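You operate a simulated robot arm through the tools that you are given. There is no shell and no other tool.

Carry out the task below with a simulated robot arm. There is one attempt and no reset: what you move stays moved.

TASK
Put the jar with the blue lid in the beige carton's middle cell, then close and tape it.
Fine: tape with the yellow slider and park it again; free the clamp.

The check looks at the end state, three seconds after you hand in, the way a careful person would. Anything else that was tipped, shoved, dropped, spilled or broken makes it a failure. A push-on lid holds only when it is set on centred and level and pressed home; a screw cap is set on level and turned clockwise until tight.

THE ROBOT
A 7-joint arm with a two-finger parallel gripper, fixed in place. Base frame: the origin is at the foot of the arm, x ahead of it, y to its left, z up; the work surface is at about z = 0.8. Units: m, rad, N and s.
With the tool pointing down near the work surface it reaches from about 0.3 to 0.7 m from the base axis. Its first joint turns from -1.152 to 1.152 rad. Payload 1.57 kg.
The TCP is the grasp point between the finger pads, 0.03 m short of the fingertips. In the tool frame z runs along the fingers and y along their closing line. The gripper opens to 0.11 m. The fingers are 0.024 m wide and 0.012 m thick; the gripper's body (0.048 by 0.112 m) begins 0.078 m behind the TCP.
Orientation is that of the tool frame in the base frame, as a unit quaternion [w, x, y, z]. With the fingers straight down and closing along the base's y, the tool's x points along the base's -x, its y along +y and its z along -z.

THE INTERFACE
- The arm moves only by the tool drive_tool. Its argument "plan" is a list of rows, each an object of numbers (a shift or turn left out is 0, a gripper value left out holds the last): "x", "y", "z": the shift along the tool's x, y, z in m; "rx", "ry", "rz": the turn, a rotation vector about the tool's x, y, z in rad. In form: [{"x": .., "y": .., "z": .., "rx": .., "ry": .., "rz": ..}, ...]. A call has 1 to 20 rows; each row is the pose to reach, as a shift and turn from the pose commanded when the call began, along the tool's axes at that moment. "fingers" is the opening, from 0 (shut) to 1 (fully open), set as the call begins (left out, the last holds). A row lasts 0.2 s, in which the tool goes at most 0.05 m and 0.15 rad; a call with a longer step from one row to the next is refused whole, and so is a gripper value outside its range. Where a pose cannot be reached the arm comes as near as it can. A force on the tool above 70 N (or 10 N above the force at the start of the call, whichever is more), or a blocked arm, ends the call early, and 0.2 s more pass. Each finger travels about 0.108 m/s and halts on what it meets, pressing with about 43 N; the grip force reading is that of the motor and also rises with nothing between the fingers. The clock runs only during rows and for 0.2 s after the last one: add rows that repeat a pose to give the fingers time. It gives the time, the measured TCP pose, the force on the tool (base axes), the opening and the grip force at its end, in the units of the frame above (readings bear some noise), with the torque about the TCP (base axes, N m) and any sound that the robot's microphone picked up, and new pictures: "pictures" is both (left out), scene, wrist or none.
- Cameras (640 x 400 px; columns grow to the right, rows downward): "scene" is fixed at [0.126, -0.4084, 1.3614]; the picture's right is [0.95, -0.32, 0.00], its down [-0.30, -0.88, -0.36] and it looks along [0.12, 0.34, -0.93] (base axes); focal length 214 px, centre (320, 200). "wrist" rides on the gripper at [0.07, 0.016, -0.141] in the tool frame; the picture's right is [-0.23, 0.97, 0.00], its down [-0.86, -0.20, -0.48] and it looks along [-0.47, -0.11, 0.88] (tool axes); focal length 222 px, centre (320, 200). There is no depth. A picture from a camera that has moved, and an enlarged one, comes with that camera's place and axes in the base frame and with its lens.
- zoom(camera, box): a new picture of the part [left, top, right, bottom] of that camera's present view, enlarged. No time passes.
- job_done(): hands the job in; it is judged then, once.

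Nothing tells you positions but the pictures and the camera data. Unless the task says otherwise, let go and move clear before handing in.

The tools are called after ">>>" as name(argument=value, ...) on one line, values as JSON. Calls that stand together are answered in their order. drive_tool: Moves the arm, as the interface text tells. Its arguments: {"type":"object","properties":{"plan":{"type":"array"},"fingers":{"type":"number"},"pictures":{"type":"string","enum":["both","scene","wrist","none"]}},"required":["plan"]} The other tools are called the same way: zoom (camera, box) takes an enlarged picture of a part of a camera's view; job_done () hands the job in.

At the start:

```text
time_s: 0.0
eef_pos: [0.3811, -0.0361, 1.2155]
tool_rot: [0.0, 0.0, 1.0, 0.0]
contact_force: [-0.3, -0.7, 0.1]
torque: [0.01, 0.04, -0.02]
gripper_width: 0.1098
grasp_force: 0.0
```

scene: 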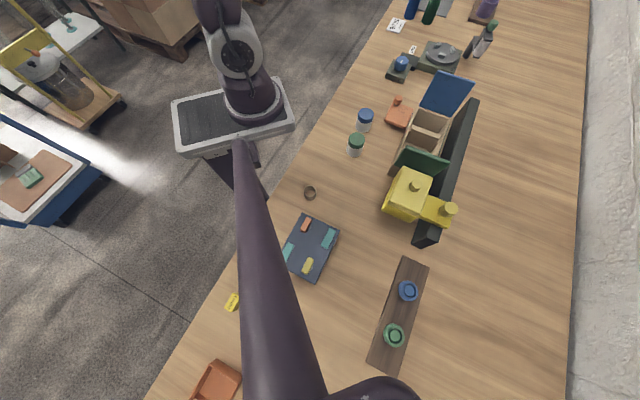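
wrist: 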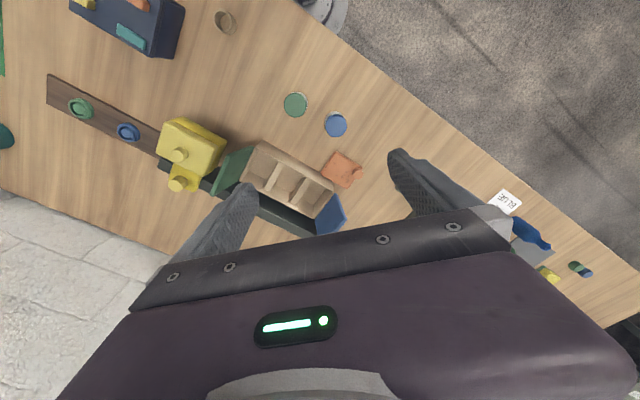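

I see a workbench with a beige carton (three cells, green and blue flaps), a yellow slider on a rail, an orange clamp-like part, and two jars with blue and green lids. I'll zoom in to see details before moving.

>>> zoom(camera="scene", box=[340, 60, 500, 160])

>>> zoom(camera="scene", box=[340, 150, 500, 250])

>>> zoom(camera="wrist", box=[140, 80, 400, 240])

>>> zoom(camera="scene", box=[340, 0, 520, 110])

>>> zoom(camera="scene", box=[180, 200, 440, 400])

```text
4.00 times, centred on (420, 110) of scene
camera zoom: at [0.126, -0.4084, 1.3614], right [0.95, -0.32, 0.0], down [-0.3, -0.88, -0.36], along [0.12, 0.34, -0.93], focal length 858 px, centre (-80, 560)
```

zoom: 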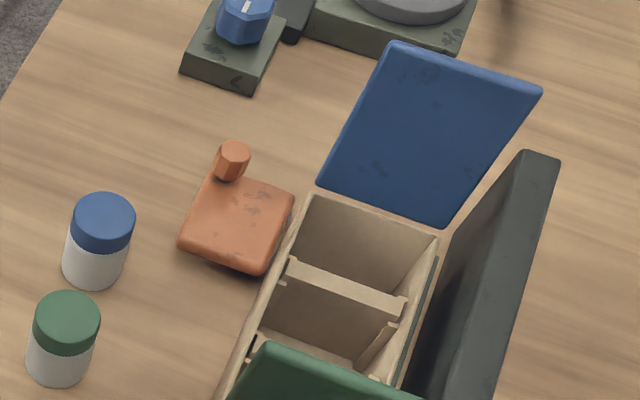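

```text
4.00 times, centred on (420, 200) of scene
camera zoom: at [0.126, -0.4084, 1.3614], right [0.95, -0.32, 0.0], down [-0.3, -0.88, -0.36], along [0.12, 0.34, -0.93], focal length 858 px, centre (-80, 200)
```

zoom: 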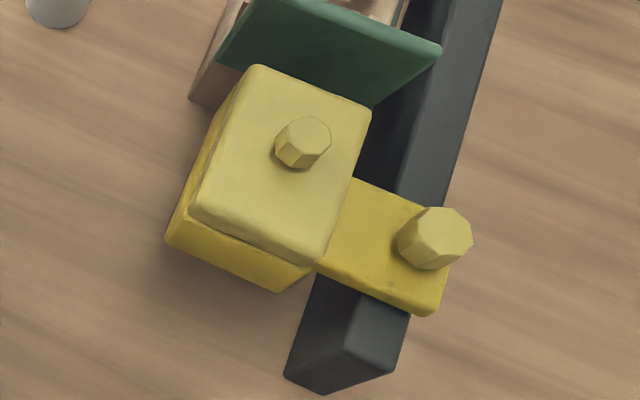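

```text
2.46 times, centred on (270, 160) of wrist
camera zoom: at [0.3122, -0.0193, 1.3568], right [0.23, 0.97, 0.0], down [0.86, -0.2, 0.48], along [0.47, -0.11, -0.88], focal length 547 px, centre (443, 298)
```

zoom: 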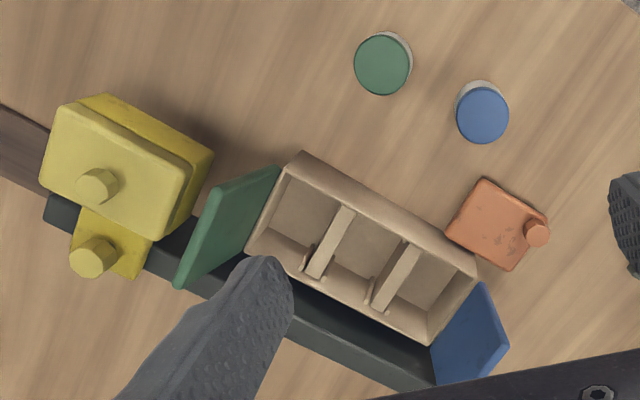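

```text
3.56 times, centred on (430, 55) of scene
camera zoom: at [0.126, -0.4084, 1.3614], right [0.95, -0.32, 0.0], down [-0.3, -0.88, -0.36], along [0.12, 0.34, -0.93], focal length 763 px, centre (-71, 716)
```

zoom: 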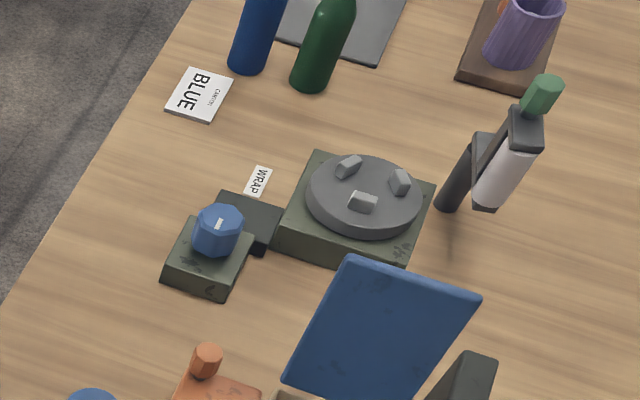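

```text
2.00 times, centred on (310, 300) of scene
camera zoom: at [0.126, -0.4084, 1.3614], right [0.95, -0.32, 0.0], down [-0.3, -0.88, -0.36], along [0.12, 0.34, -0.93], focal length 429 px, centre (340, 0)
```

zoom: 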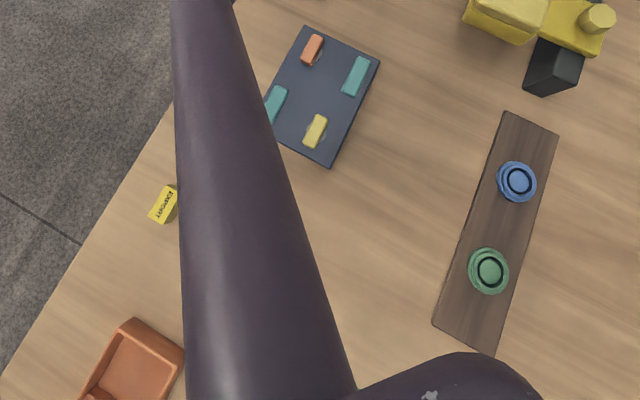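

The blue-lid jar looks to be near (0.41, -0.005), the carton centre near (0.505, -0.14) with its long axis about 41° from x, and the rail runs behind it. The orange clamp sits at the carton's front. I'll move the wrist camera closer to look.

>>> drive_tool(plan=[{"x": -0.0, "y": -0.01, "z": 0.04}, {"x": -0.01, "y": -0.02, "z": 0.08}, {"x": -0.02, "y": -0.03, "z": 0.12}, {"x": -0.025, "y": -0.04, "z": 0.16}, {"x": -0.025, "y": -0.04, "z": 0.16}], fingers=1)

```text
time_s: 1.2
eef_pos: [0.4052, -0.074, 1.0552]
tool_rot: [0.0, 0.0, 1.0, 0.0]
contact_force: [0.9, -0.2, -0.1]
torque: [0.01, -0.02, -0.01]
gripper_width: 0.11
grasp_force: 0.0
camera wrist: at [0.3362, -0.058, 1.1969], right [0.23, 0.97, 0.0], down [0.85, -0.2, 0.48], along [0.47, -0.11, -0.88], focal length 222 px, centre (320, 200)
```

scene: 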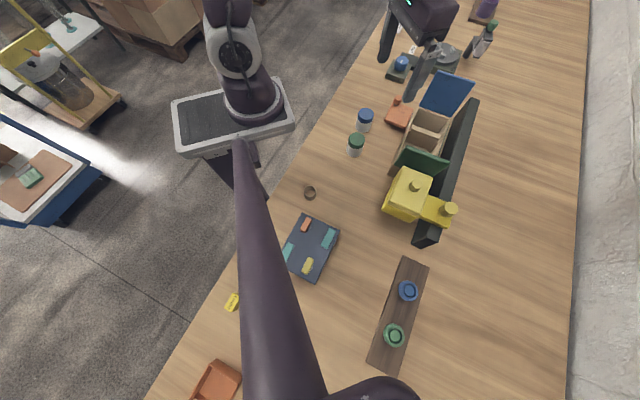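
wrist: 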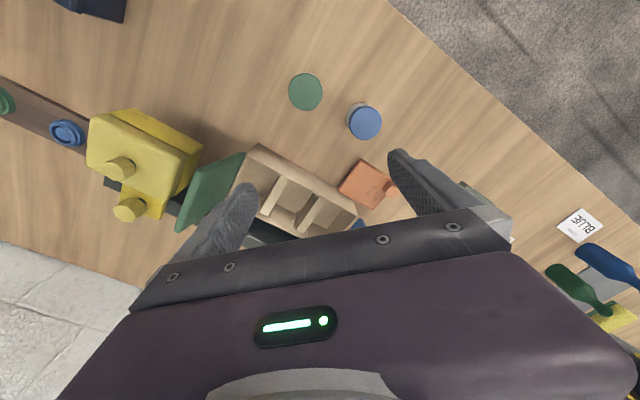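

The carton's front is partly hidden by the fingers, so I'll zoom into this view first.

>>> zoom(camera="wrist", box=[80, 90, 240, 240])

>>> zoom(camera="wrist", box=[230, 60, 420, 240])

```text
2.67 times, centred on (160, 165) of wrist
camera zoom: at [0.3362, -0.058, 1.1969], right [0.23, 0.97, 0.0], down [0.85, -0.2, 0.48], along [0.47, -0.11, -0.88], focal length 592 px, centre (747, 293)
```

zoom: 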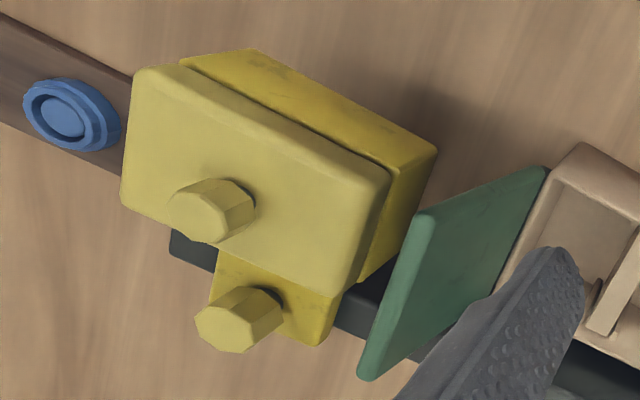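

```text
2.22 times, centred on (325, 150) of wrist
camera zoom: at [0.3362, -0.058, 1.1969], right [0.23, 0.97, 0.0], down [0.85, -0.2, 0.48], along [0.47, -0.11, -0.88], focal length 494 px, centre (309, 311)
```

zoom: 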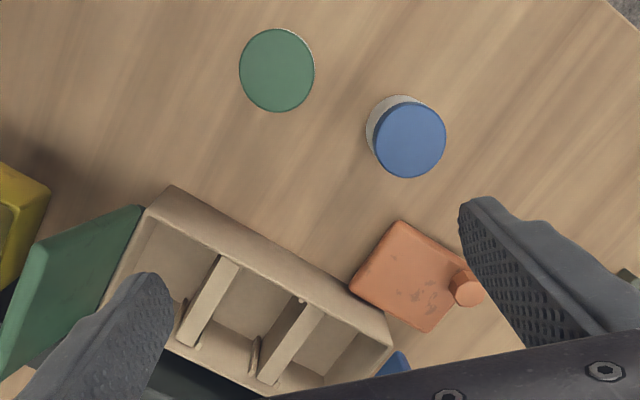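

The clamp block is near (0.52, -0.02) with its knob near (0.53, 0.02). I'll move to look at it from closer.

>>> drive_tool(plan=[{"x": -0.035, "y": 0.02, "z": 0.0}, {"x": -0.07, "y": 0.04, "z": 0.01}, {"x": -0.105, "y": 0.06, "z": 0.03}, {"x": -0.125, "y": 0.074, "z": 0.045}, {"x": -0.125, "y": 0.074, "z": 0.045}])

```text
time_s: 2.4
eef_pos: [0.5341, -0.0019, 1.0077]
tool_rot: [0.0, 0.001, 1.0, 0.0]
contact_force: [0.3, -0.3, -0.6]
torque: [0.0, -0.01, 0.0]
gripper_width: 0.1101
grasp_force: 0.0
camera wrist: at [0.4639, 0.0135, 1.1496], right [0.23, 0.97, 0.0], down [0.85, -0.2, 0.48], along [0.47, -0.11, -0.88], focal length 222 px, centre (320, 200)
```

scene: 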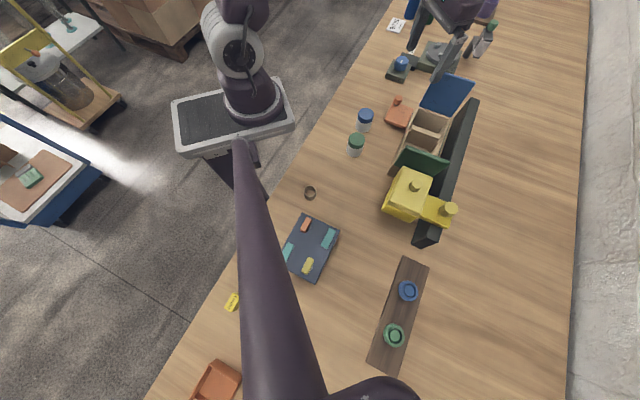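
wrist: 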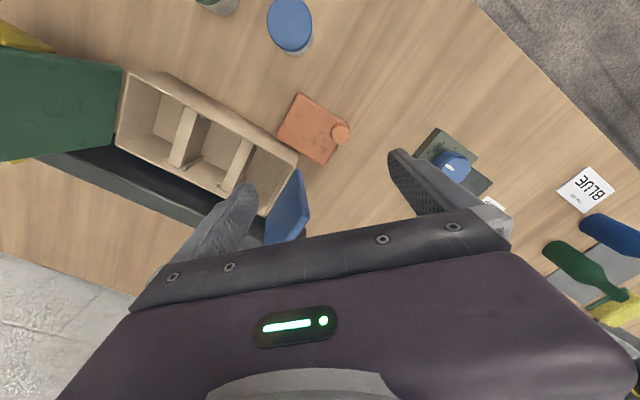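

>>> zoom(camera="wrist", box=[240, 70, 380, 180])

>>> zoom(camera="wrist", box=[0, 30, 320, 240])

>>> zoom(camera="wrist", box=[380, 110, 640, 270])

```text
3.64 times, centred on (310, 125) of wrist
camera zoom: at [0.4639, 0.0135, 1.1496], right [0.23, 0.97, 0.0], down [0.85, -0.2, 0.48], along [0.47, -0.11, -0.88], focal length 808 px, centre (356, 473)
```

zoom: 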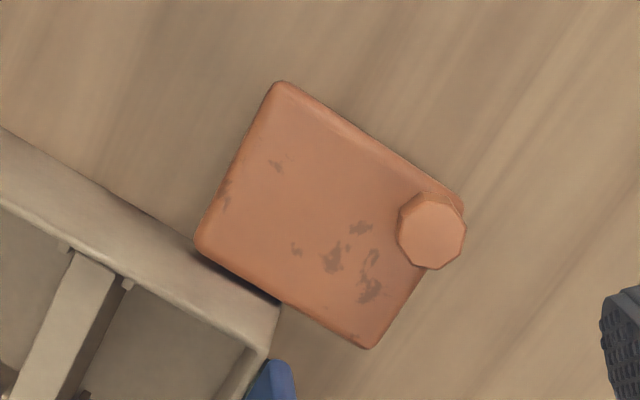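

```text
1.90 times, centred on (160, 135) of wrist
camera zoom: at [0.4639, 0.0135, 1.1496], right [0.23, 0.97, 0.0], down [0.85, -0.2, 0.48], along [0.47, -0.11, -0.88], focal length 423 px, centre (625, 324)
```

zoom: 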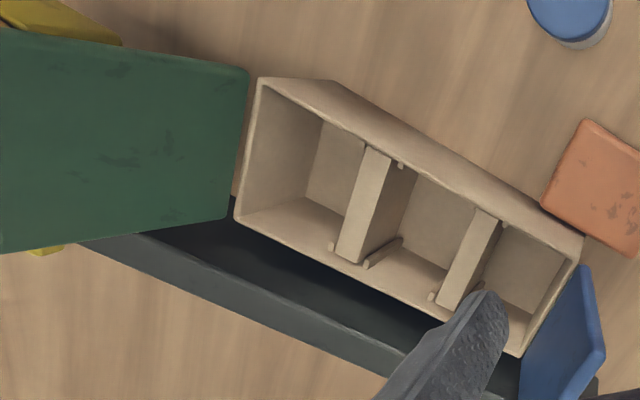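

```text
2.46 times, centred on (510, 190) of wrist
camera zoom: at [0.4639, 0.0135, 1.1496], right [0.23, 0.97, 0.0], down [0.85, -0.2, 0.48], along [0.47, -0.11, -0.88], focal length 547 px, centre (-148, 225)
```

zoom: 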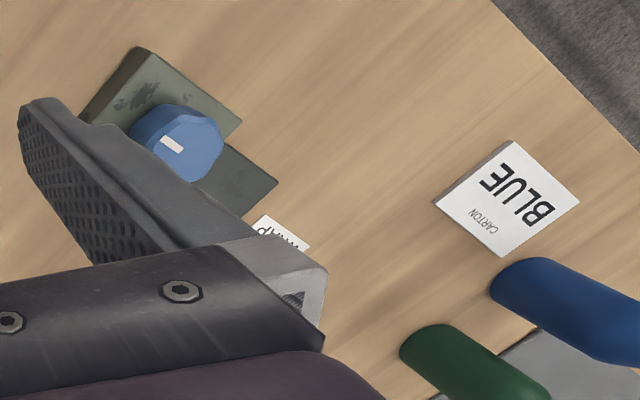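

Combining both cameras: the carton is at 45° with its centre near (0.512, -0.140) and its rim at z≈0.875, and the flaps are about half-length each. The orange clamp is already pressing its front face. The blue jar is at (0.410, -0.005), about 0.05 tall, so I'll rotate the tool 45° and go above it.

>>> drive_tool(plan=[{"x": 0.02, "z": 0.0, "rz": -0.131}, {"x": 0.04, "z": 0.01, "rz": -0.262}, {"x": 0.06, "z": 0.02, "rz": -0.393}, {"x": 0.08, "z": 0.03, "rz": -0.524}, {"x": 0.105, "z": 0.04, "rz": -0.655}, {"x": 0.124, "y": -0.003, "z": 0.05, "rz": -0.785}, {"x": 0.124, "y": -0.003, "z": 0.05, "rz": -0.785}])

```text
time_s: 4.0
eef_pos: [0.4087, -0.004, 0.9582]
tool_rot: [0.0, -0.383, 0.924, 0.0]
contact_force: [0.1, 0.4, -1.1]
torque: [0.0, -0.02, 0.01]
gripper_width: 0.1099
grasp_force: 0.0
camera wrist: at [0.3481, -0.0423, 1.0998], right [-0.53, 0.85, 0.0], down [0.75, 0.46, 0.48], along [0.41, 0.25, -0.88], focal length 222 px, centre (320, 200)
```

scene: 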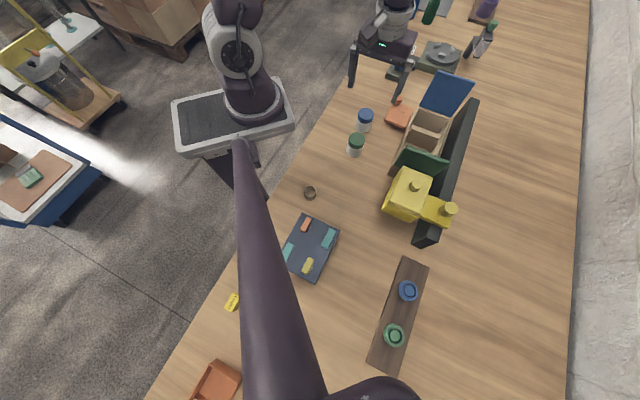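
wrist: 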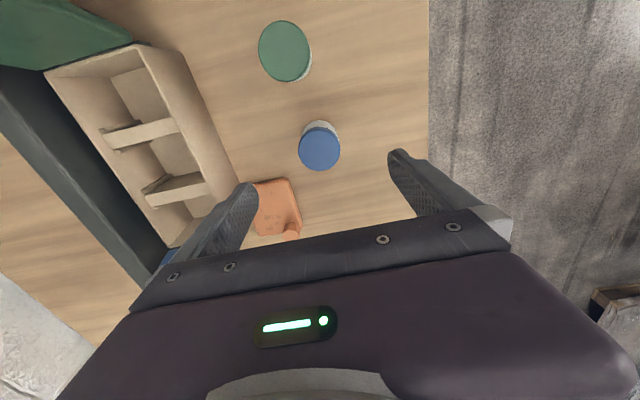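

The jar sits centred between the open fingers. I'll descend so the tips stay just above the table.

>>> drive_tool(plan=[{"z": 0.04}, {"z": 0.08}, {"z": 0.11}, {"z": 0.12}, {"z": 0.12}])

```text
time_s: 5.2
eef_pos: [0.4112, -0.0039, 0.8376]
tool_rot: [0.0, -0.383, 0.924, 0.0]
contact_force: [-0.5, 0.2, 0.0]
torque: [0.01, 0.03, 0.02]
gripper_width: 0.1099
grasp_force: 0.0
camera wrist: at [0.3501, -0.0425, 0.9801], right [-0.53, 0.85, 0.0], down [0.75, 0.46, 0.48], along [0.41, 0.25, -0.88], focal length 222 px, centre (320, 200)
```

scene: 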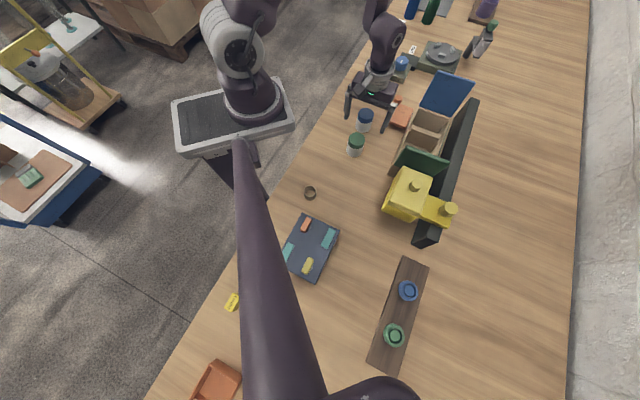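
wrist: 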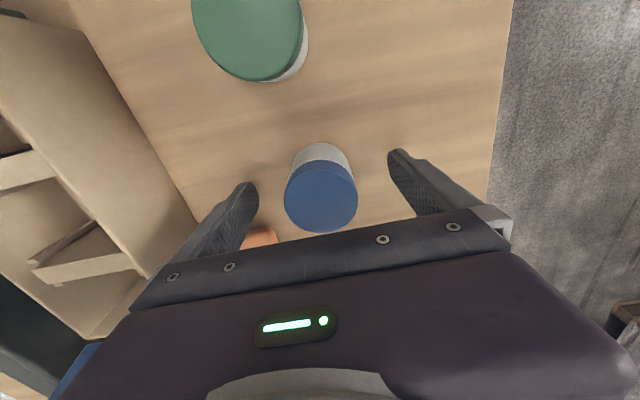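

The jar is centred. Closing the fingers on it.

>>> drive_tool(plan=[{"z": 0.0}, {"z": 0.0}, {"z": 0.0}, {"z": 0.0}], fingers=0.25, pictures="wrist")

```text
time_s: 6.2
eef_pos: [0.4113, -0.0051, 0.8392]
tool_rot: [0.0, -0.383, 0.924, -0.001]
contact_force: [0.1, 0.5, 0.6]
torque: [0.0, -0.03, -0.01]
gripper_width: 0.0464
grasp_force: 42.9
camera wrist: at [0.35, -0.0425, 0.9803], right [-0.53, 0.85, 0.0], down [0.75, 0.46, 0.48], along [0.41, 0.25, -0.88], focal length 222 px, centre (320, 200)
```

wrist: 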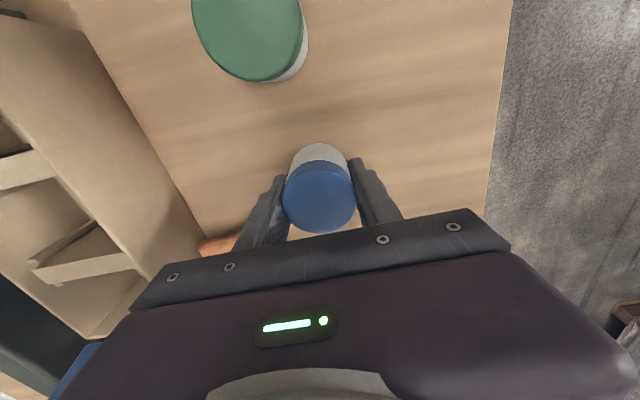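

Jar gripped at 46 mm. Lifting straight up.

>>> drive_tool(plan=[{"z": -0.02}, {"z": -0.06}, {"z": -0.1}, {"z": -0.14}, {"z": -0.15}, {"z": -0.15}])

```text
time_s: 7.6
eef_pos: [0.4071, -0.0058, 0.99]
tool_rot: [0.0, -0.383, 0.924, 0.0]
contact_force: [0.4, -0.3, 0.1]
torque: [-0.01, 0.01, 0.02]
gripper_width: 0.0274
grasp_force: 0.1
camera wrist: at [0.347, -0.0427, 1.1319], right [-0.53, 0.85, 0.0], down [0.75, 0.46, 0.48], along [0.41, 0.25, -0.88], focal length 222 px, centre (320, 200)
```

scene: 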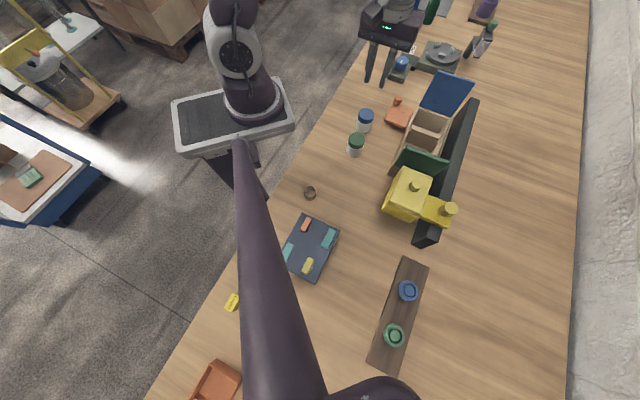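
wrist: 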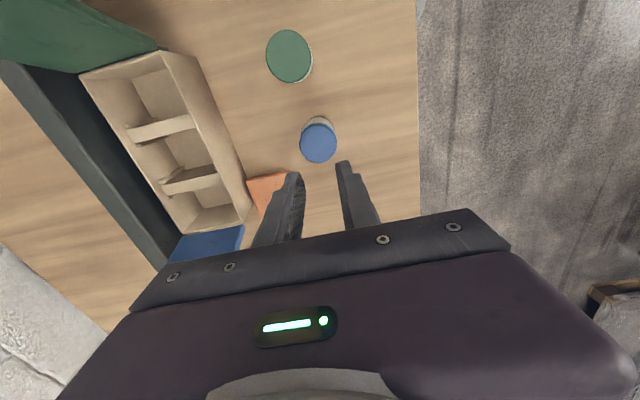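

The jar slipped out during the lift, and the fingers closed to 27 mm. I'll check that it is still standing intact.

>>> zoom(camera="wrist", box=[250, 20, 390, 180])

>>> zoom(camera="scene", box=[330, 90, 410, 170])

```text
2.50 times, centred on (320, 100) of wrist
camera zoom: at [0.347, -0.0427, 1.1319], right [-0.53, 0.85, 0.0], down [0.75, 0.46, 0.48], along [0.41, 0.25, -0.88], focal length 555 px, centre (320, 450)
```

zoom: 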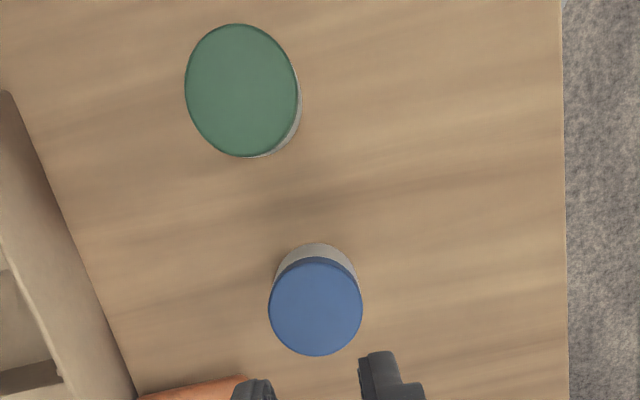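

```text
5.00 times, centred on (370, 130) of scene
camera zoom: at [0.1259, -0.4084, 1.3614], right [0.95, -0.32, 0.0], down [-0.3, -0.88, -0.36], along [0.12, 0.34, -0.93], focal length 1072 px, centre (70, 550)
```

zoom: 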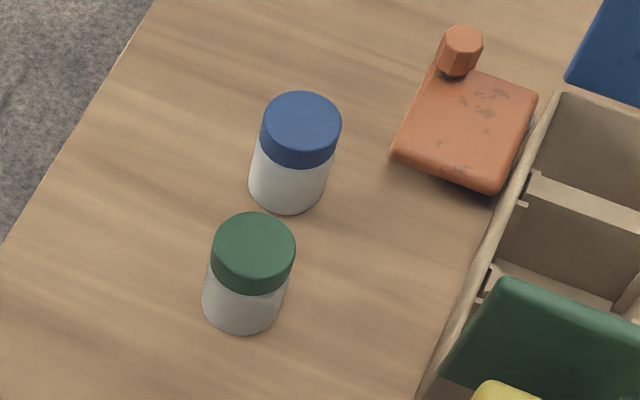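

The jar is still upright with its lid on and hasn't moved. I'll open, go down a bit lower to grip the body, and retry with a slow lift.

>>> drive_tool(plan=[{"z": 0.0}, {"z": 0.0}, {"z": 0.03}, {"z": 0.07}, {"z": 0.11}, {"z": 0.14}, {"z": 0.157}, {"z": 0.157}], fingers=0.8, pictures="wrist")

>>> drive_tool(plan=[{"z": 0.0}, {"z": 0.0}, {"z": 0.0}, {"z": 0.0}, {"z": 0.0}], fingers=0.0, pictures="wrist")

>>> drive_tool(plan=[{"z": -0.003}, {"z": -0.006}, {"z": -0.01}, {"z": -0.01}], pictures="wrist")

```text
time_s: 9.4
eef_pos: [0.4079, -0.0026, 0.8332]
tool_rot: [-0.001, -0.383, 0.924, 0.0]
contact_force: [-1.4, -0.3, 1.0]
torque: [-0.01, -0.01, -0.01]
gripper_width: 0.0881
grasp_force: 0.0
camera wrist: at [0.3476, -0.0412, 0.9745], right [-0.53, 0.85, 0.0], down [0.75, 0.46, 0.48], along [0.41, 0.25, -0.88], focal length 222 px, centre (320, 200)
```

wrist: 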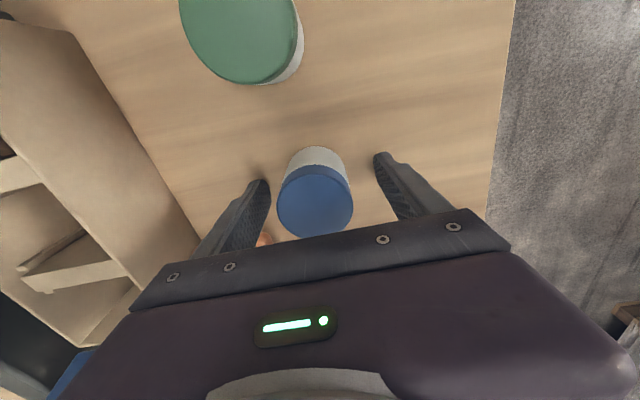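

```text
time_s: 10.6
eef_pos: [0.4084, -0.0035, 0.8336]
tool_rot: [0.0, -0.383, 0.924, 0.0]
contact_force: [-0.3, 0.2, -0.4]
torque: [-0.01, -0.02, -0.02]
gripper_width: 0.0461
grasp_force: 43.8
camera wrist: at [0.3476, -0.0411, 0.9748], right [-0.53, 0.85, 0.0], down [0.75, 0.46, 0.48], along [0.41, 0.25, -0.88], focal length 222 px, centre (320, 200)
```

wrist: 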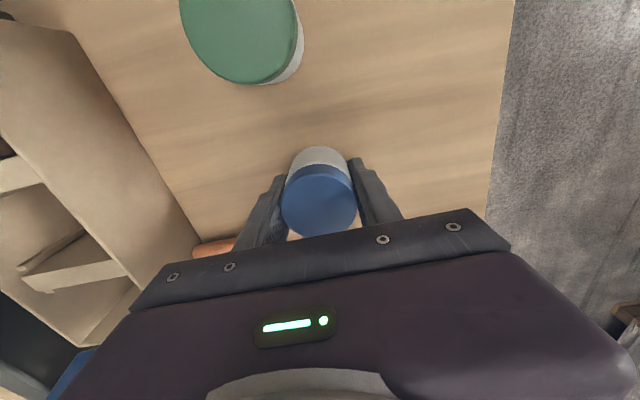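

```text
time_s: 11.6
eef_pos: [0.4081, -0.0038, 0.8428]
tool_rot: [0.0, -0.382, 0.924, 0.0]
contact_force: [-0.1, -1.0, -0.6]
torque: [0.0, -0.03, -0.01]
gripper_width: 0.0463
grasp_force: 42.6
camera wrist: at [0.3473, -0.0415, 0.9852], right [-0.53, 0.85, 0.0], down [0.75, 0.46, 0.48], along [0.41, 0.25, -0.88], focal length 222 px, centre (320, 200)
```

wrist: 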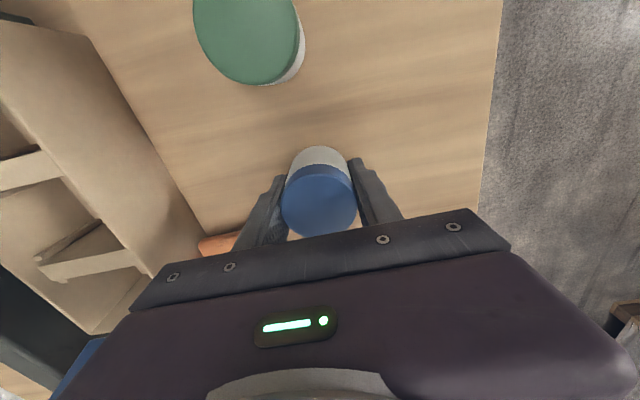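

The jar's image stayed fixed in the gripper while the background shifted, so it is lifting. I'll continue slowly.

>>> drive_tool(plan=[{"z": -0.01}, {"z": -0.02}, {"z": -0.03}, {"z": -0.04}, {"z": -0.05}, {"z": -0.05}], pictures="wrist")

```text
time_s: 13.0
eef_pos: [0.4078, -0.005, 0.8926]
tool_rot: [0.001, -0.382, 0.924, 0.0]
contact_force: [0.6, 0.4, -0.8]
torque: [-0.01, -0.03, -0.02]
gripper_width: 0.0464
grasp_force: 42.9
camera wrist: at [0.3469, -0.042, 1.035], right [-0.53, 0.85, 0.0], down [0.75, 0.46, 0.48], along [0.41, 0.25, -0.88], focal length 222 px, centre (320, 200)
```

wrist: 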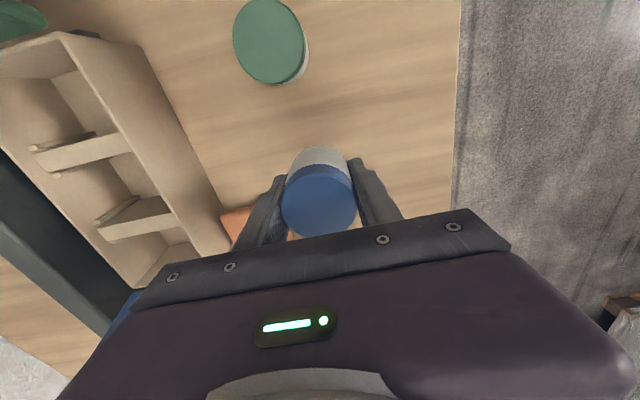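

It's holding firmly. I'll lift more, then move over the middle cell.

>>> drive_tool(plan=[{"z": -0.015}, {"z": -0.03}, {"z": -0.045}, {"z": -0.06}, {"z": -0.075}, {"z": -0.075}], pictures="none")

>>> drive_tool(plan=[{"y": -0.015, "x": 0.002}, {"y": -0.035, "x": 0.005}, {"y": -0.055, "x": 0.008}, {"y": -0.075, "x": 0.011}, {"y": -0.095, "x": 0.014}, {"y": -0.115, "x": 0.017}, {"y": -0.135, "x": 0.02}, {"y": -0.155, "x": 0.022}, {"y": -0.17, "x": 0.022}, {"y": -0.17, "x": 0.022}])

```text
time_s: 14.4
eef_pos: [0.4071, -0.0046, 0.9663]
tool_rot: [0.001, -0.382, 0.924, 0.0]
contact_force: [-0.3, -0.4, -0.8]
torque: [0.01, 0.0, 0.01]
gripper_width: 0.0465
grasp_force: 43.3
```

```text
time_s: 16.6
eef_pos: [0.5128, -0.1404, 0.9694]
tool_rot: [0.0, -0.383, 0.924, 0.0]
contact_force: [0.6, -0.6, -1.8]
torque: [0.0, 0.01, 0.0]
gripper_width: 0.0464
grasp_force: 43.1
camera wrist: at [0.4515, -0.1793, 1.1106], right [-0.53, 0.85, 0.0], down [0.75, 0.46, 0.48], along [0.41, 0.25, -0.88], focal length 222 px, centre (320, 200)
```

scene: 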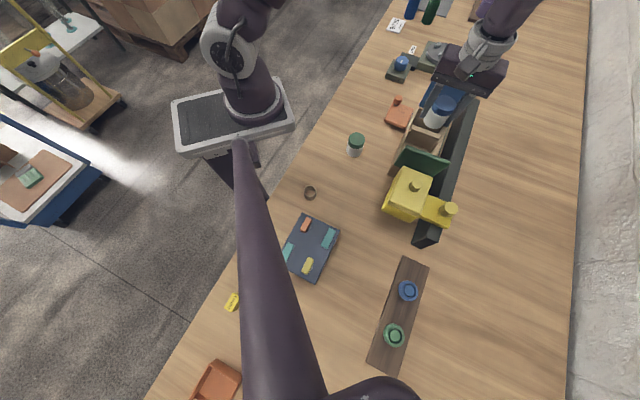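
wrist: 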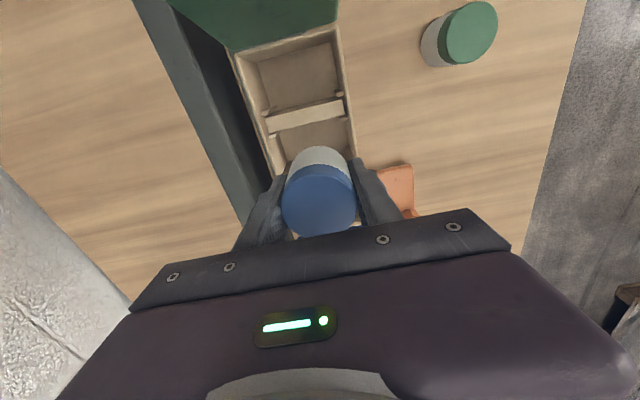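

>>> zoom(camera="wrist", box=[200, 0, 440, 240])

>>> zoom(camera="scene", box=[370, 50, 510, 190])

```text
1.67 times, centred on (320, 120) of wrist
camera zoom: at [0.4515, -0.1793, 1.1106], right [-0.53, 0.85, 0.0], down [0.75, 0.46, 0.48], along [0.41, 0.25, -0.88], focal length 370 px, centre (320, 333)
```

zoom: 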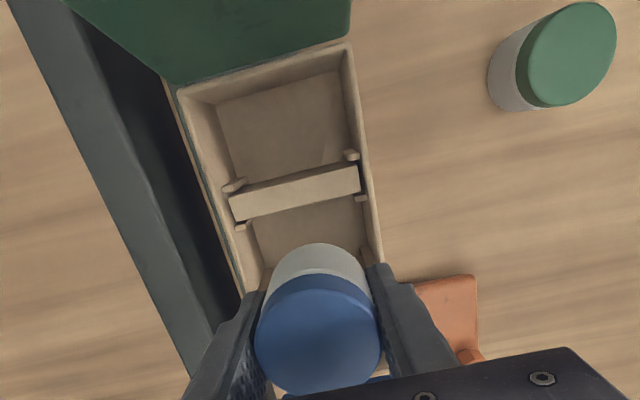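

```text
2.86 times, centred on (440, 120) of scene
camera zoom: at [0.126, -0.4084, 1.3614], right [0.95, -0.32, 0.0], down [-0.3, -0.88, -0.36], along [0.12, 0.34, -0.93], focal length 613 px, centre (-23, 429)
```

zoom: 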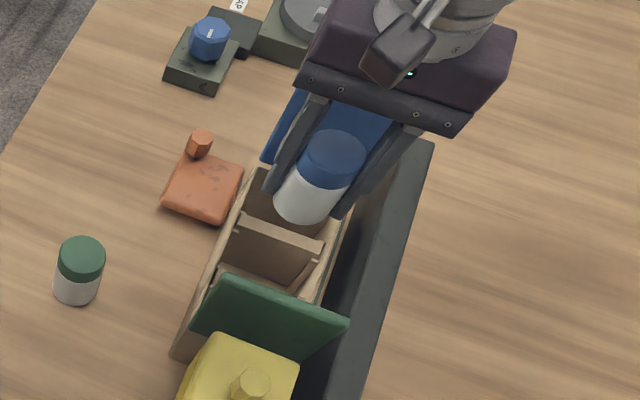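

The jar is over the middle cell. I estimate the cell centre about 5 mm further toward the rail, so I'll correct that and lower to just inside the rim to verify.

>>> drive_tool(plan=[{"y": -0.005, "x": 0.001, "z": 0.0}, {"y": -0.005, "x": 0.001, "z": 0.02}, {"y": -0.005, "x": 0.001, "z": 0.035}, {"y": -0.005, "x": 0.001, "z": 0.05}, {"y": -0.005, "x": 0.001, "z": 0.05}])

>>> zoom(camera="wrist", box=[200, 0, 440, 240])

>>> zoom(camera="scene", box=[370, 70, 490, 190])

```text
time_s: 17.8
eef_pos: [0.5147, -0.1447, 0.9184]
tool_rot: [0.0, -0.383, 0.924, -0.001]
contact_force: [-0.4, -0.2, -0.5]
torque: [-0.01, -0.02, 0.03]
gripper_width: 0.0461
grasp_force: 43.1
camera wrist: at [0.4546, -0.1826, 1.0588], right [-0.53, 0.85, 0.0], down [0.75, 0.46, 0.48], along [0.41, 0.25, -0.88], focal length 222 px, centre (320, 200)
```

scene: 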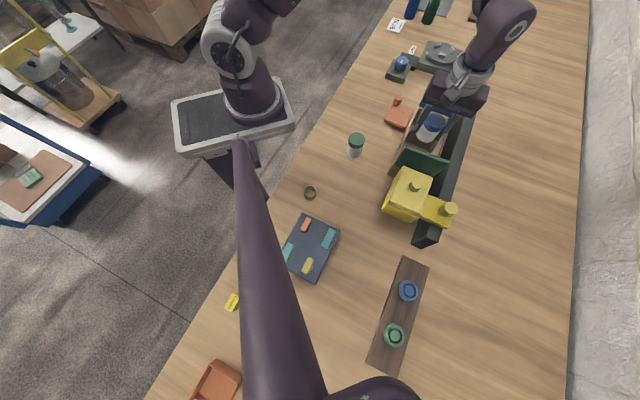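
wrist: 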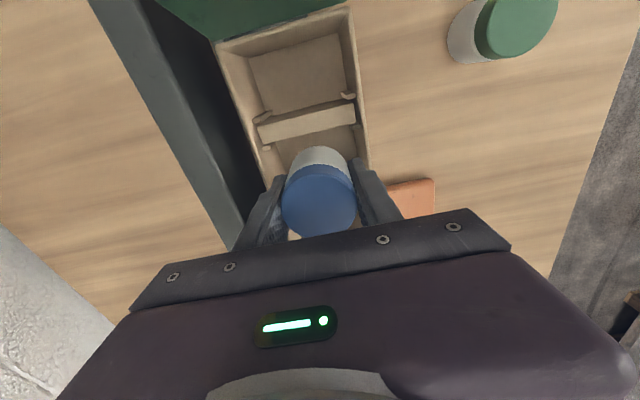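

```text
1.67 times, centred on (320, 120) of wrist
camera zoom: at [0.4546, -0.1826, 1.0588], right [-0.53, 0.85, 0.0], down [0.75, 0.46, 0.48], along [0.41, 0.25, -0.88], focal length 370 px, centre (320, 333)
```

zoom: 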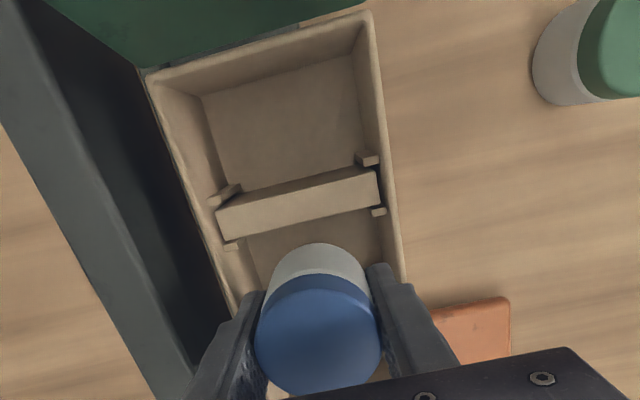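

```text
3.33 times, centred on (430, 130) of scene
camera zoom: at [0.126, -0.4084, 1.3614], right [0.95, -0.32, 0.0], down [-0.3, -0.88, -0.36], along [0.12, 0.34, -0.93], focal length 715 px, centre (-47, 433)
```

zoom: 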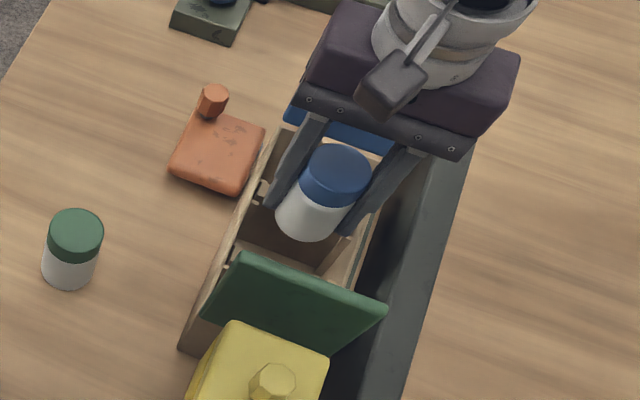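

The jar is well centred: 8 mm to each divider and about 1–2 mm off laterally. Lowering it into the cell.

>>> drive_tool(plan=[{"y": -0.0015, "z": 0.015}, {"y": -0.0015, "z": 0.03}, {"y": -0.0015, "z": 0.045}, {"y": -0.0015, "z": 0.06}, {"y": -0.0015, "z": 0.07}, {"y": -0.0015, "z": 0.07}])

```text
time_s: 19.2
eef_pos: [0.5163, -0.1456, 0.8486]
tool_rot: [0.0, -0.383, 0.924, 0.0]
contact_force: [0.4, 0.1, -0.2]
torque: [0.0, 0.01, 0.01]
gripper_width: 0.0464
grasp_force: 42.6
camera wrist: at [0.4555, -0.1824, 0.9893], right [-0.53, 0.85, 0.0], down [0.75, 0.46, 0.48], along [0.41, 0.25, -0.88], focal length 222 px, centre (320, 200)
```

scene: 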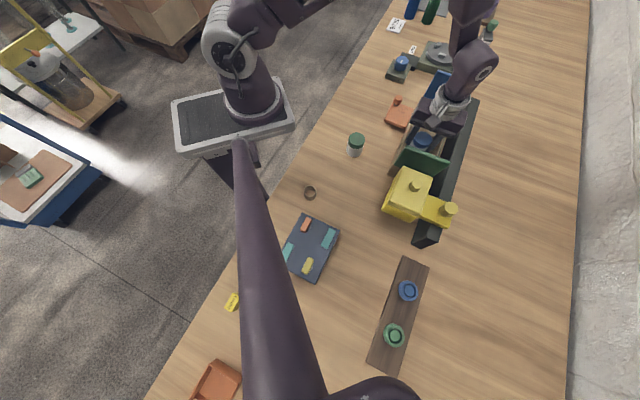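
wrist: 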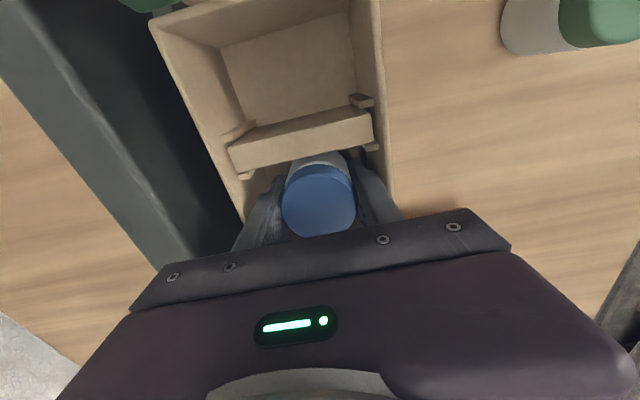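

The jar is inside, with its bottom near z≈0.815. I'll go down the last bit gently and watch for contact.

>>> drive_tool(plan=[{"z": 0.003}, {"z": 0.005}, {"z": 0.006}, {"z": 0.006}], pictures="none")

>>> drive_tool(plan=[{"z": 0.001}, {"z": 0.002}, {"z": 0.002}], pictures="none")

```text
time_s: 20.2
eef_pos: [0.516, -0.1455, 0.8425]
tool_rot: [0.0, -0.383, 0.924, 0.0]
contact_force: [0.1, -0.2, -1.3]
torque: [0.01, -0.04, -0.03]
gripper_width: 0.0465
grasp_force: 43.3
```

```text
time_s: 21.0
eef_pos: [0.5161, -0.1447, 0.8403]
tool_rot: [0.001, -0.382, 0.924, 0.0]
contact_force: [0.3, 0.1, -1.5]
torque: [-0.01, 0.0, -0.02]
gripper_width: 0.046
grasp_force: 43.3
```

>>> drive_tool(plan=[{"z": 0.001}, {"z": 0.002}, {"z": 0.002}], pictures="none")

```text
time_s: 21.8
eef_pos: [0.5172, -0.1452, 0.838]
tool_rot: [0.0, -0.383, 0.924, 0.0]
contact_force: [-0.3, 0.5, -1.4]
torque: [0.03, 0.0, 0.01]
gripper_width: 0.0466
grasp_force: 43.1
```

Still no floor contact at an estimated 1–2 mm above it. One more millimetre, then I'll open just enough to clear the walls.

>>> drive_tool(plan=[{"z": 0.001}, {"z": 0.0015}, {"z": 0.0015}], pictures="none")

>>> drive_tool(plan=[{"z": 0.0}, {"z": 0.0}], fingers=0.475)

```text
time_s: 22.6
eef_pos: [0.517, -0.1456, 0.8387]
tool_rot: [0.001, -0.382, 0.924, 0.0]
contact_force: [0.2, 1.4, 4.3]
torque: [0.06, -0.01, 0.01]
gripper_width: 0.0465
grasp_force: 43.1
```

```text
time_s: 23.2
eef_pos: [0.517, -0.1455, 0.8364]
tool_rot: [0.001, -0.383, 0.924, 0.0]
contact_force: [-0.2, -0.3, -0.8]
torque: [0.0, 0.02, 0.0]
gripper_width: 0.0522
grasp_force: 0.1
camera wrist: at [0.4563, -0.1836, 0.9785], right [-0.53, 0.85, 0.0], down [0.75, 0.46, 0.48], along [0.41, 0.25, -0.88], focal length 222 px, centre (320, 200)
```

scene: 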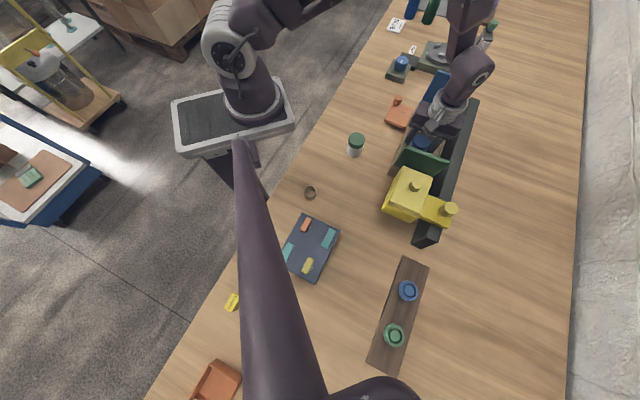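
wrist: 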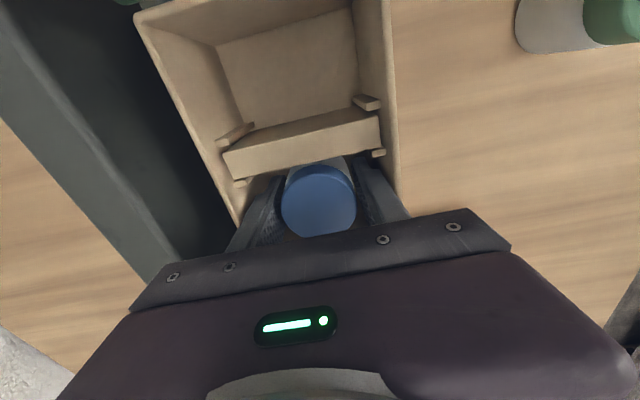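

The jar touched the floor and has been released. Lifting straight out slowly.

>>> drive_tool(plan=[{"z": -0.01}, {"z": -0.02}, {"z": -0.035}, {"z": -0.05}, {"z": -0.07}, {"z": -0.1}, {"z": -0.14}, {"z": -0.18}, {"z": -0.21}, {"z": -0.21}])

>>> zoom(camera="wrist", box=[180, 60, 420, 240])

>>> zoom(camera="scene", box=[370, 50, 510, 190])

```text
time_s: 25.4
eef_pos: [0.5169, -0.1454, 1.0451]
tool_rot: [0.0, -0.383, 0.924, 0.0]
contact_force: [-0.1, 0.3, 0.6]
torque: [0.01, 0.04, 0.02]
gripper_width: 0.0523
grasp_force: 0.2
camera wrist: at [0.456, -0.1829, 1.1876], right [-0.53, 0.85, 0.0], down [0.75, 0.46, 0.48], along [0.41, 0.25, -0.88], focal length 222 px, centre (320, 200)
```

scene: 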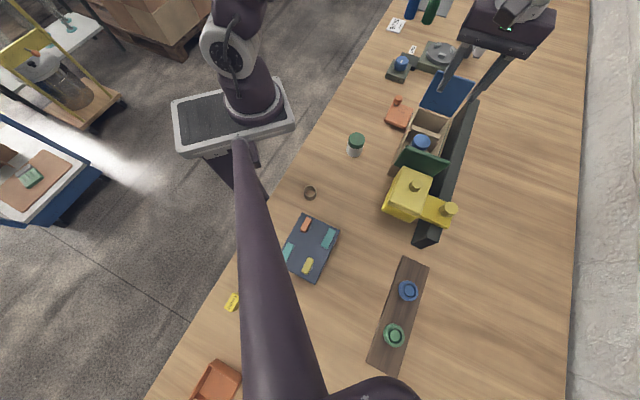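
wrist: 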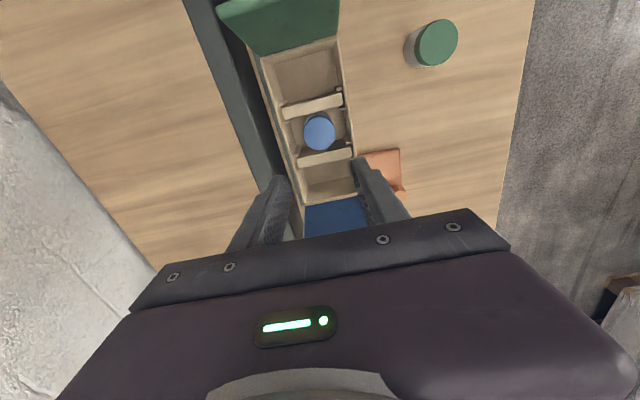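

```text
2.22 times, centred on (300, 150) of wrist
camera zoom: at [0.456, -0.1829, 1.1876], right [-0.53, 0.85, 0.0], down [0.75, 0.46, 0.48], along [0.41, 0.25, -0.88], focal length 494 px, centre (364, 311)
```

zoom: 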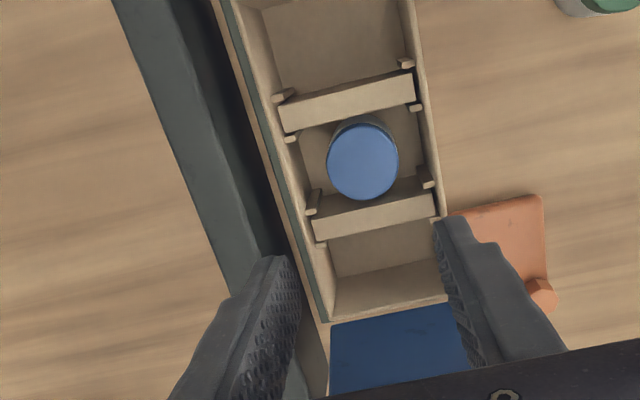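

```text
2.86 times, centred on (440, 120) of scene
camera zoom: at [0.1259, -0.4084, 1.3614], right [0.95, -0.32, 0.0], down [-0.3, -0.88, -0.36], along [0.12, 0.34, -0.93], focal length 613 px, centre (-23, 429)
```

zoom: 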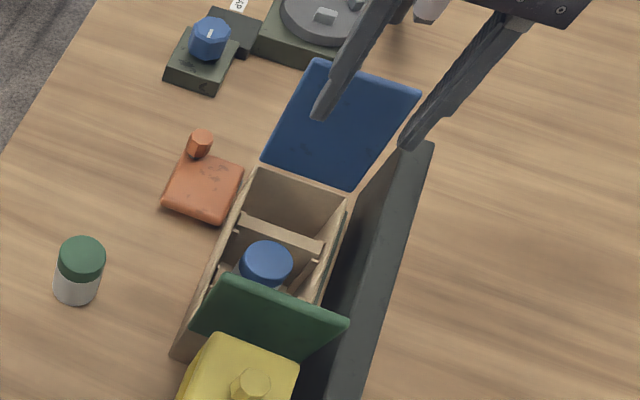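

The blue jar stands upright in the middle cell. Next I'll close the blue flap. With fingers shut I'll go over it to its outer side at e≈0.46, around (0.654, -0.007), and push it inward.

>>> drive_tool(plan=[{"x": -0.04}, {"x": -0.08}, {"x": -0.12}, {"x": -0.16}, {"x": -0.195}, {"x": -0.195, "z": 0.03}, {"x": -0.195, "z": 0.06}, {"x": -0.195, "z": 0.09}, {"x": -0.195, "z": 0.09}], fingers=0)

>>> zoom(camera="scene", box=[390, 20, 530, 160])

```text
time_s: 27.4
eef_pos: [0.6547, -0.0108, 0.9557]
tool_rot: [0.0, -0.383, 0.924, 0.001]
contact_force: [-0.5, 0.1, 0.8]
torque: [-0.01, 0.02, 0.0]
gripper_width: 0.0001
grasp_force: 21.2
camera wrist: at [0.5945, -0.0482, 1.0978], right [-0.53, 0.85, 0.0], down [0.75, 0.46, 0.48], along [0.41, 0.25, -0.88], focal length 222 px, centre (320, 200)
```

scene: 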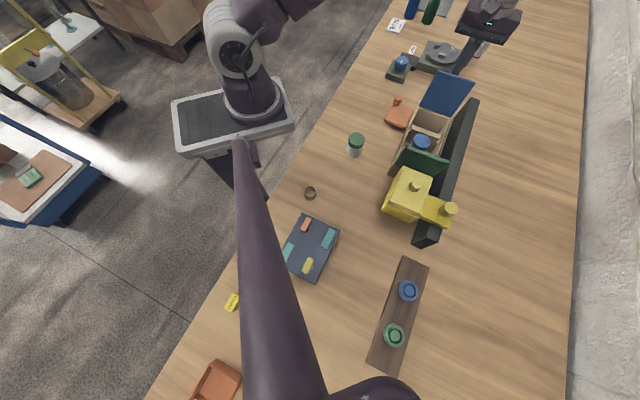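
wrist: 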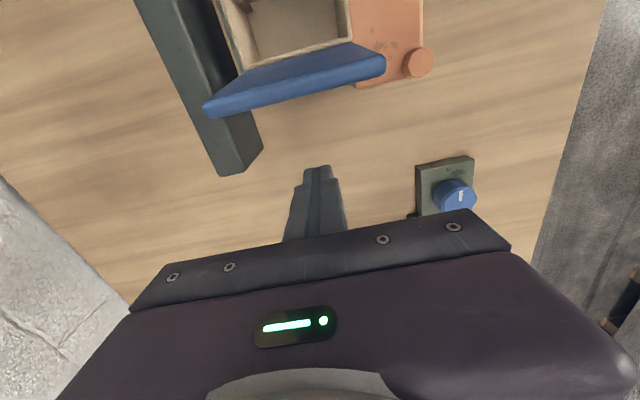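

```text
2.86 times, centred on (460, 90) of scene
camera zoom: at [0.126, -0.4084, 1.3614], right [0.95, -0.32, 0.0], down [-0.3, -0.88, -0.36], along [0.12, 0.34, -0.93], focal length 613 px, centre (-80, 514)
```

zoom: 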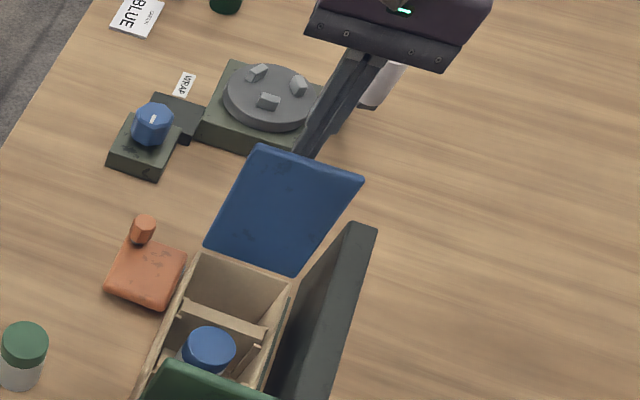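

The fingers are just outside the blue flap. Pushing inward slowly.

>>> drive_tool(plan=[{"x": 0.02}, {"x": 0.04}, {"x": 0.055}, {"x": 0.065}, {"x": 0.075}, {"x": 0.085}, {"x": 0.095}, {"x": 0.105}, {"x": 0.115}, {"x": 0.125}, {"x": 0.125}])

```text
time_s: 29.8
eef_pos: [0.5659, -0.0942, 0.9571]
tool_rot: [0.0, -0.383, 0.924, 0.0]
contact_force: [0.6, -0.4, 0.2]
torque: [0.02, 0.03, 0.02]
gripper_width: 0.0
grasp_force: 21.4
camera wrist: at [0.505, -0.1331, 1.0988], right [-0.53, 0.85, 0.0], down [0.75, 0.46, 0.48], along [0.41, 0.25, -0.88], focal length 222 px, centre (320, 200)
```

scene: 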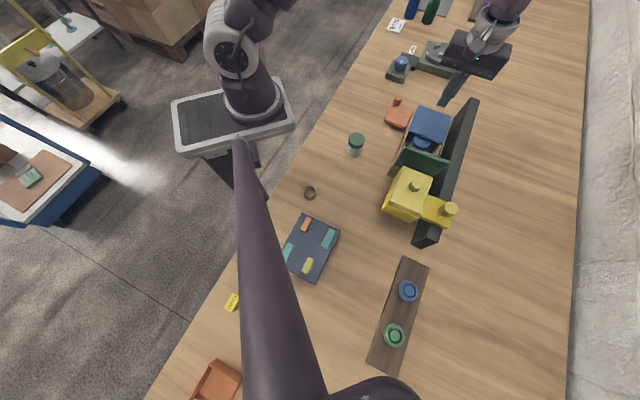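
wrist: 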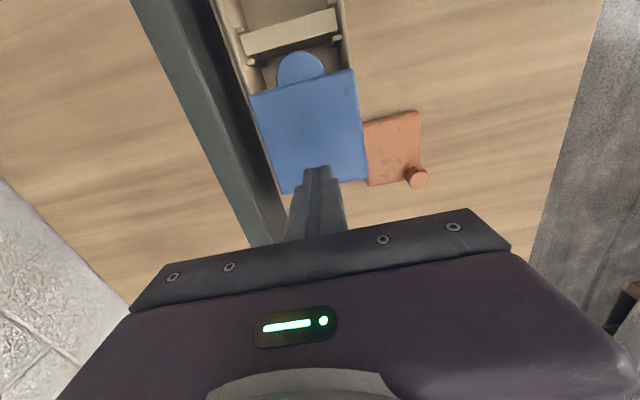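

>>> zoom(camera="scene", box=[380, 80, 500, 200])

>>> zoom(camera="wrist", box=[180, 0, 440, 220])

```text
3.33 times, centred on (440, 140) of scene
camera zoom: at [0.1259, -0.4084, 1.3614], right [0.95, -0.32, 0.0], down [-0.3, -0.88, -0.36], along [0.12, 0.34, -0.93], focal length 715 px, centre (-80, 400)
```

zoom: 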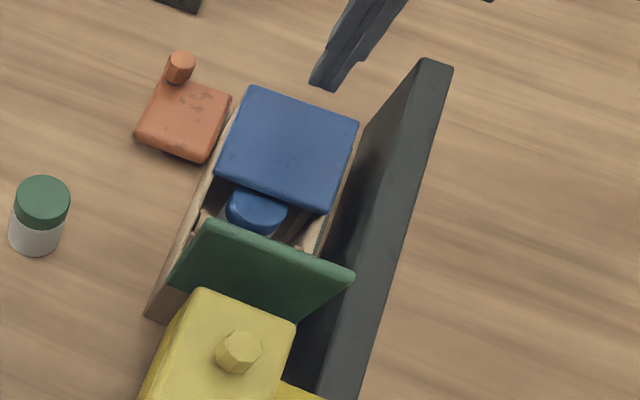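

```text
1.82 times, centred on (310, 110) of wrist
camera zoom: at [0.505, -0.1331, 1.0988], right [-0.53, 0.85, 0.0], down [0.75, 0.46, 0.48], along [0.41, 0.25, -0.88], focal length 404 px, centre (338, 364)
```

zoom: 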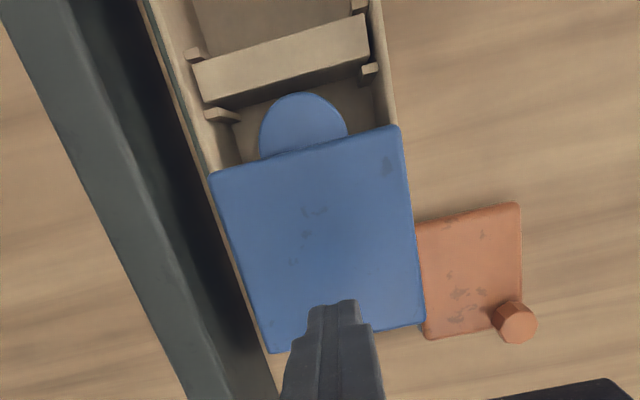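

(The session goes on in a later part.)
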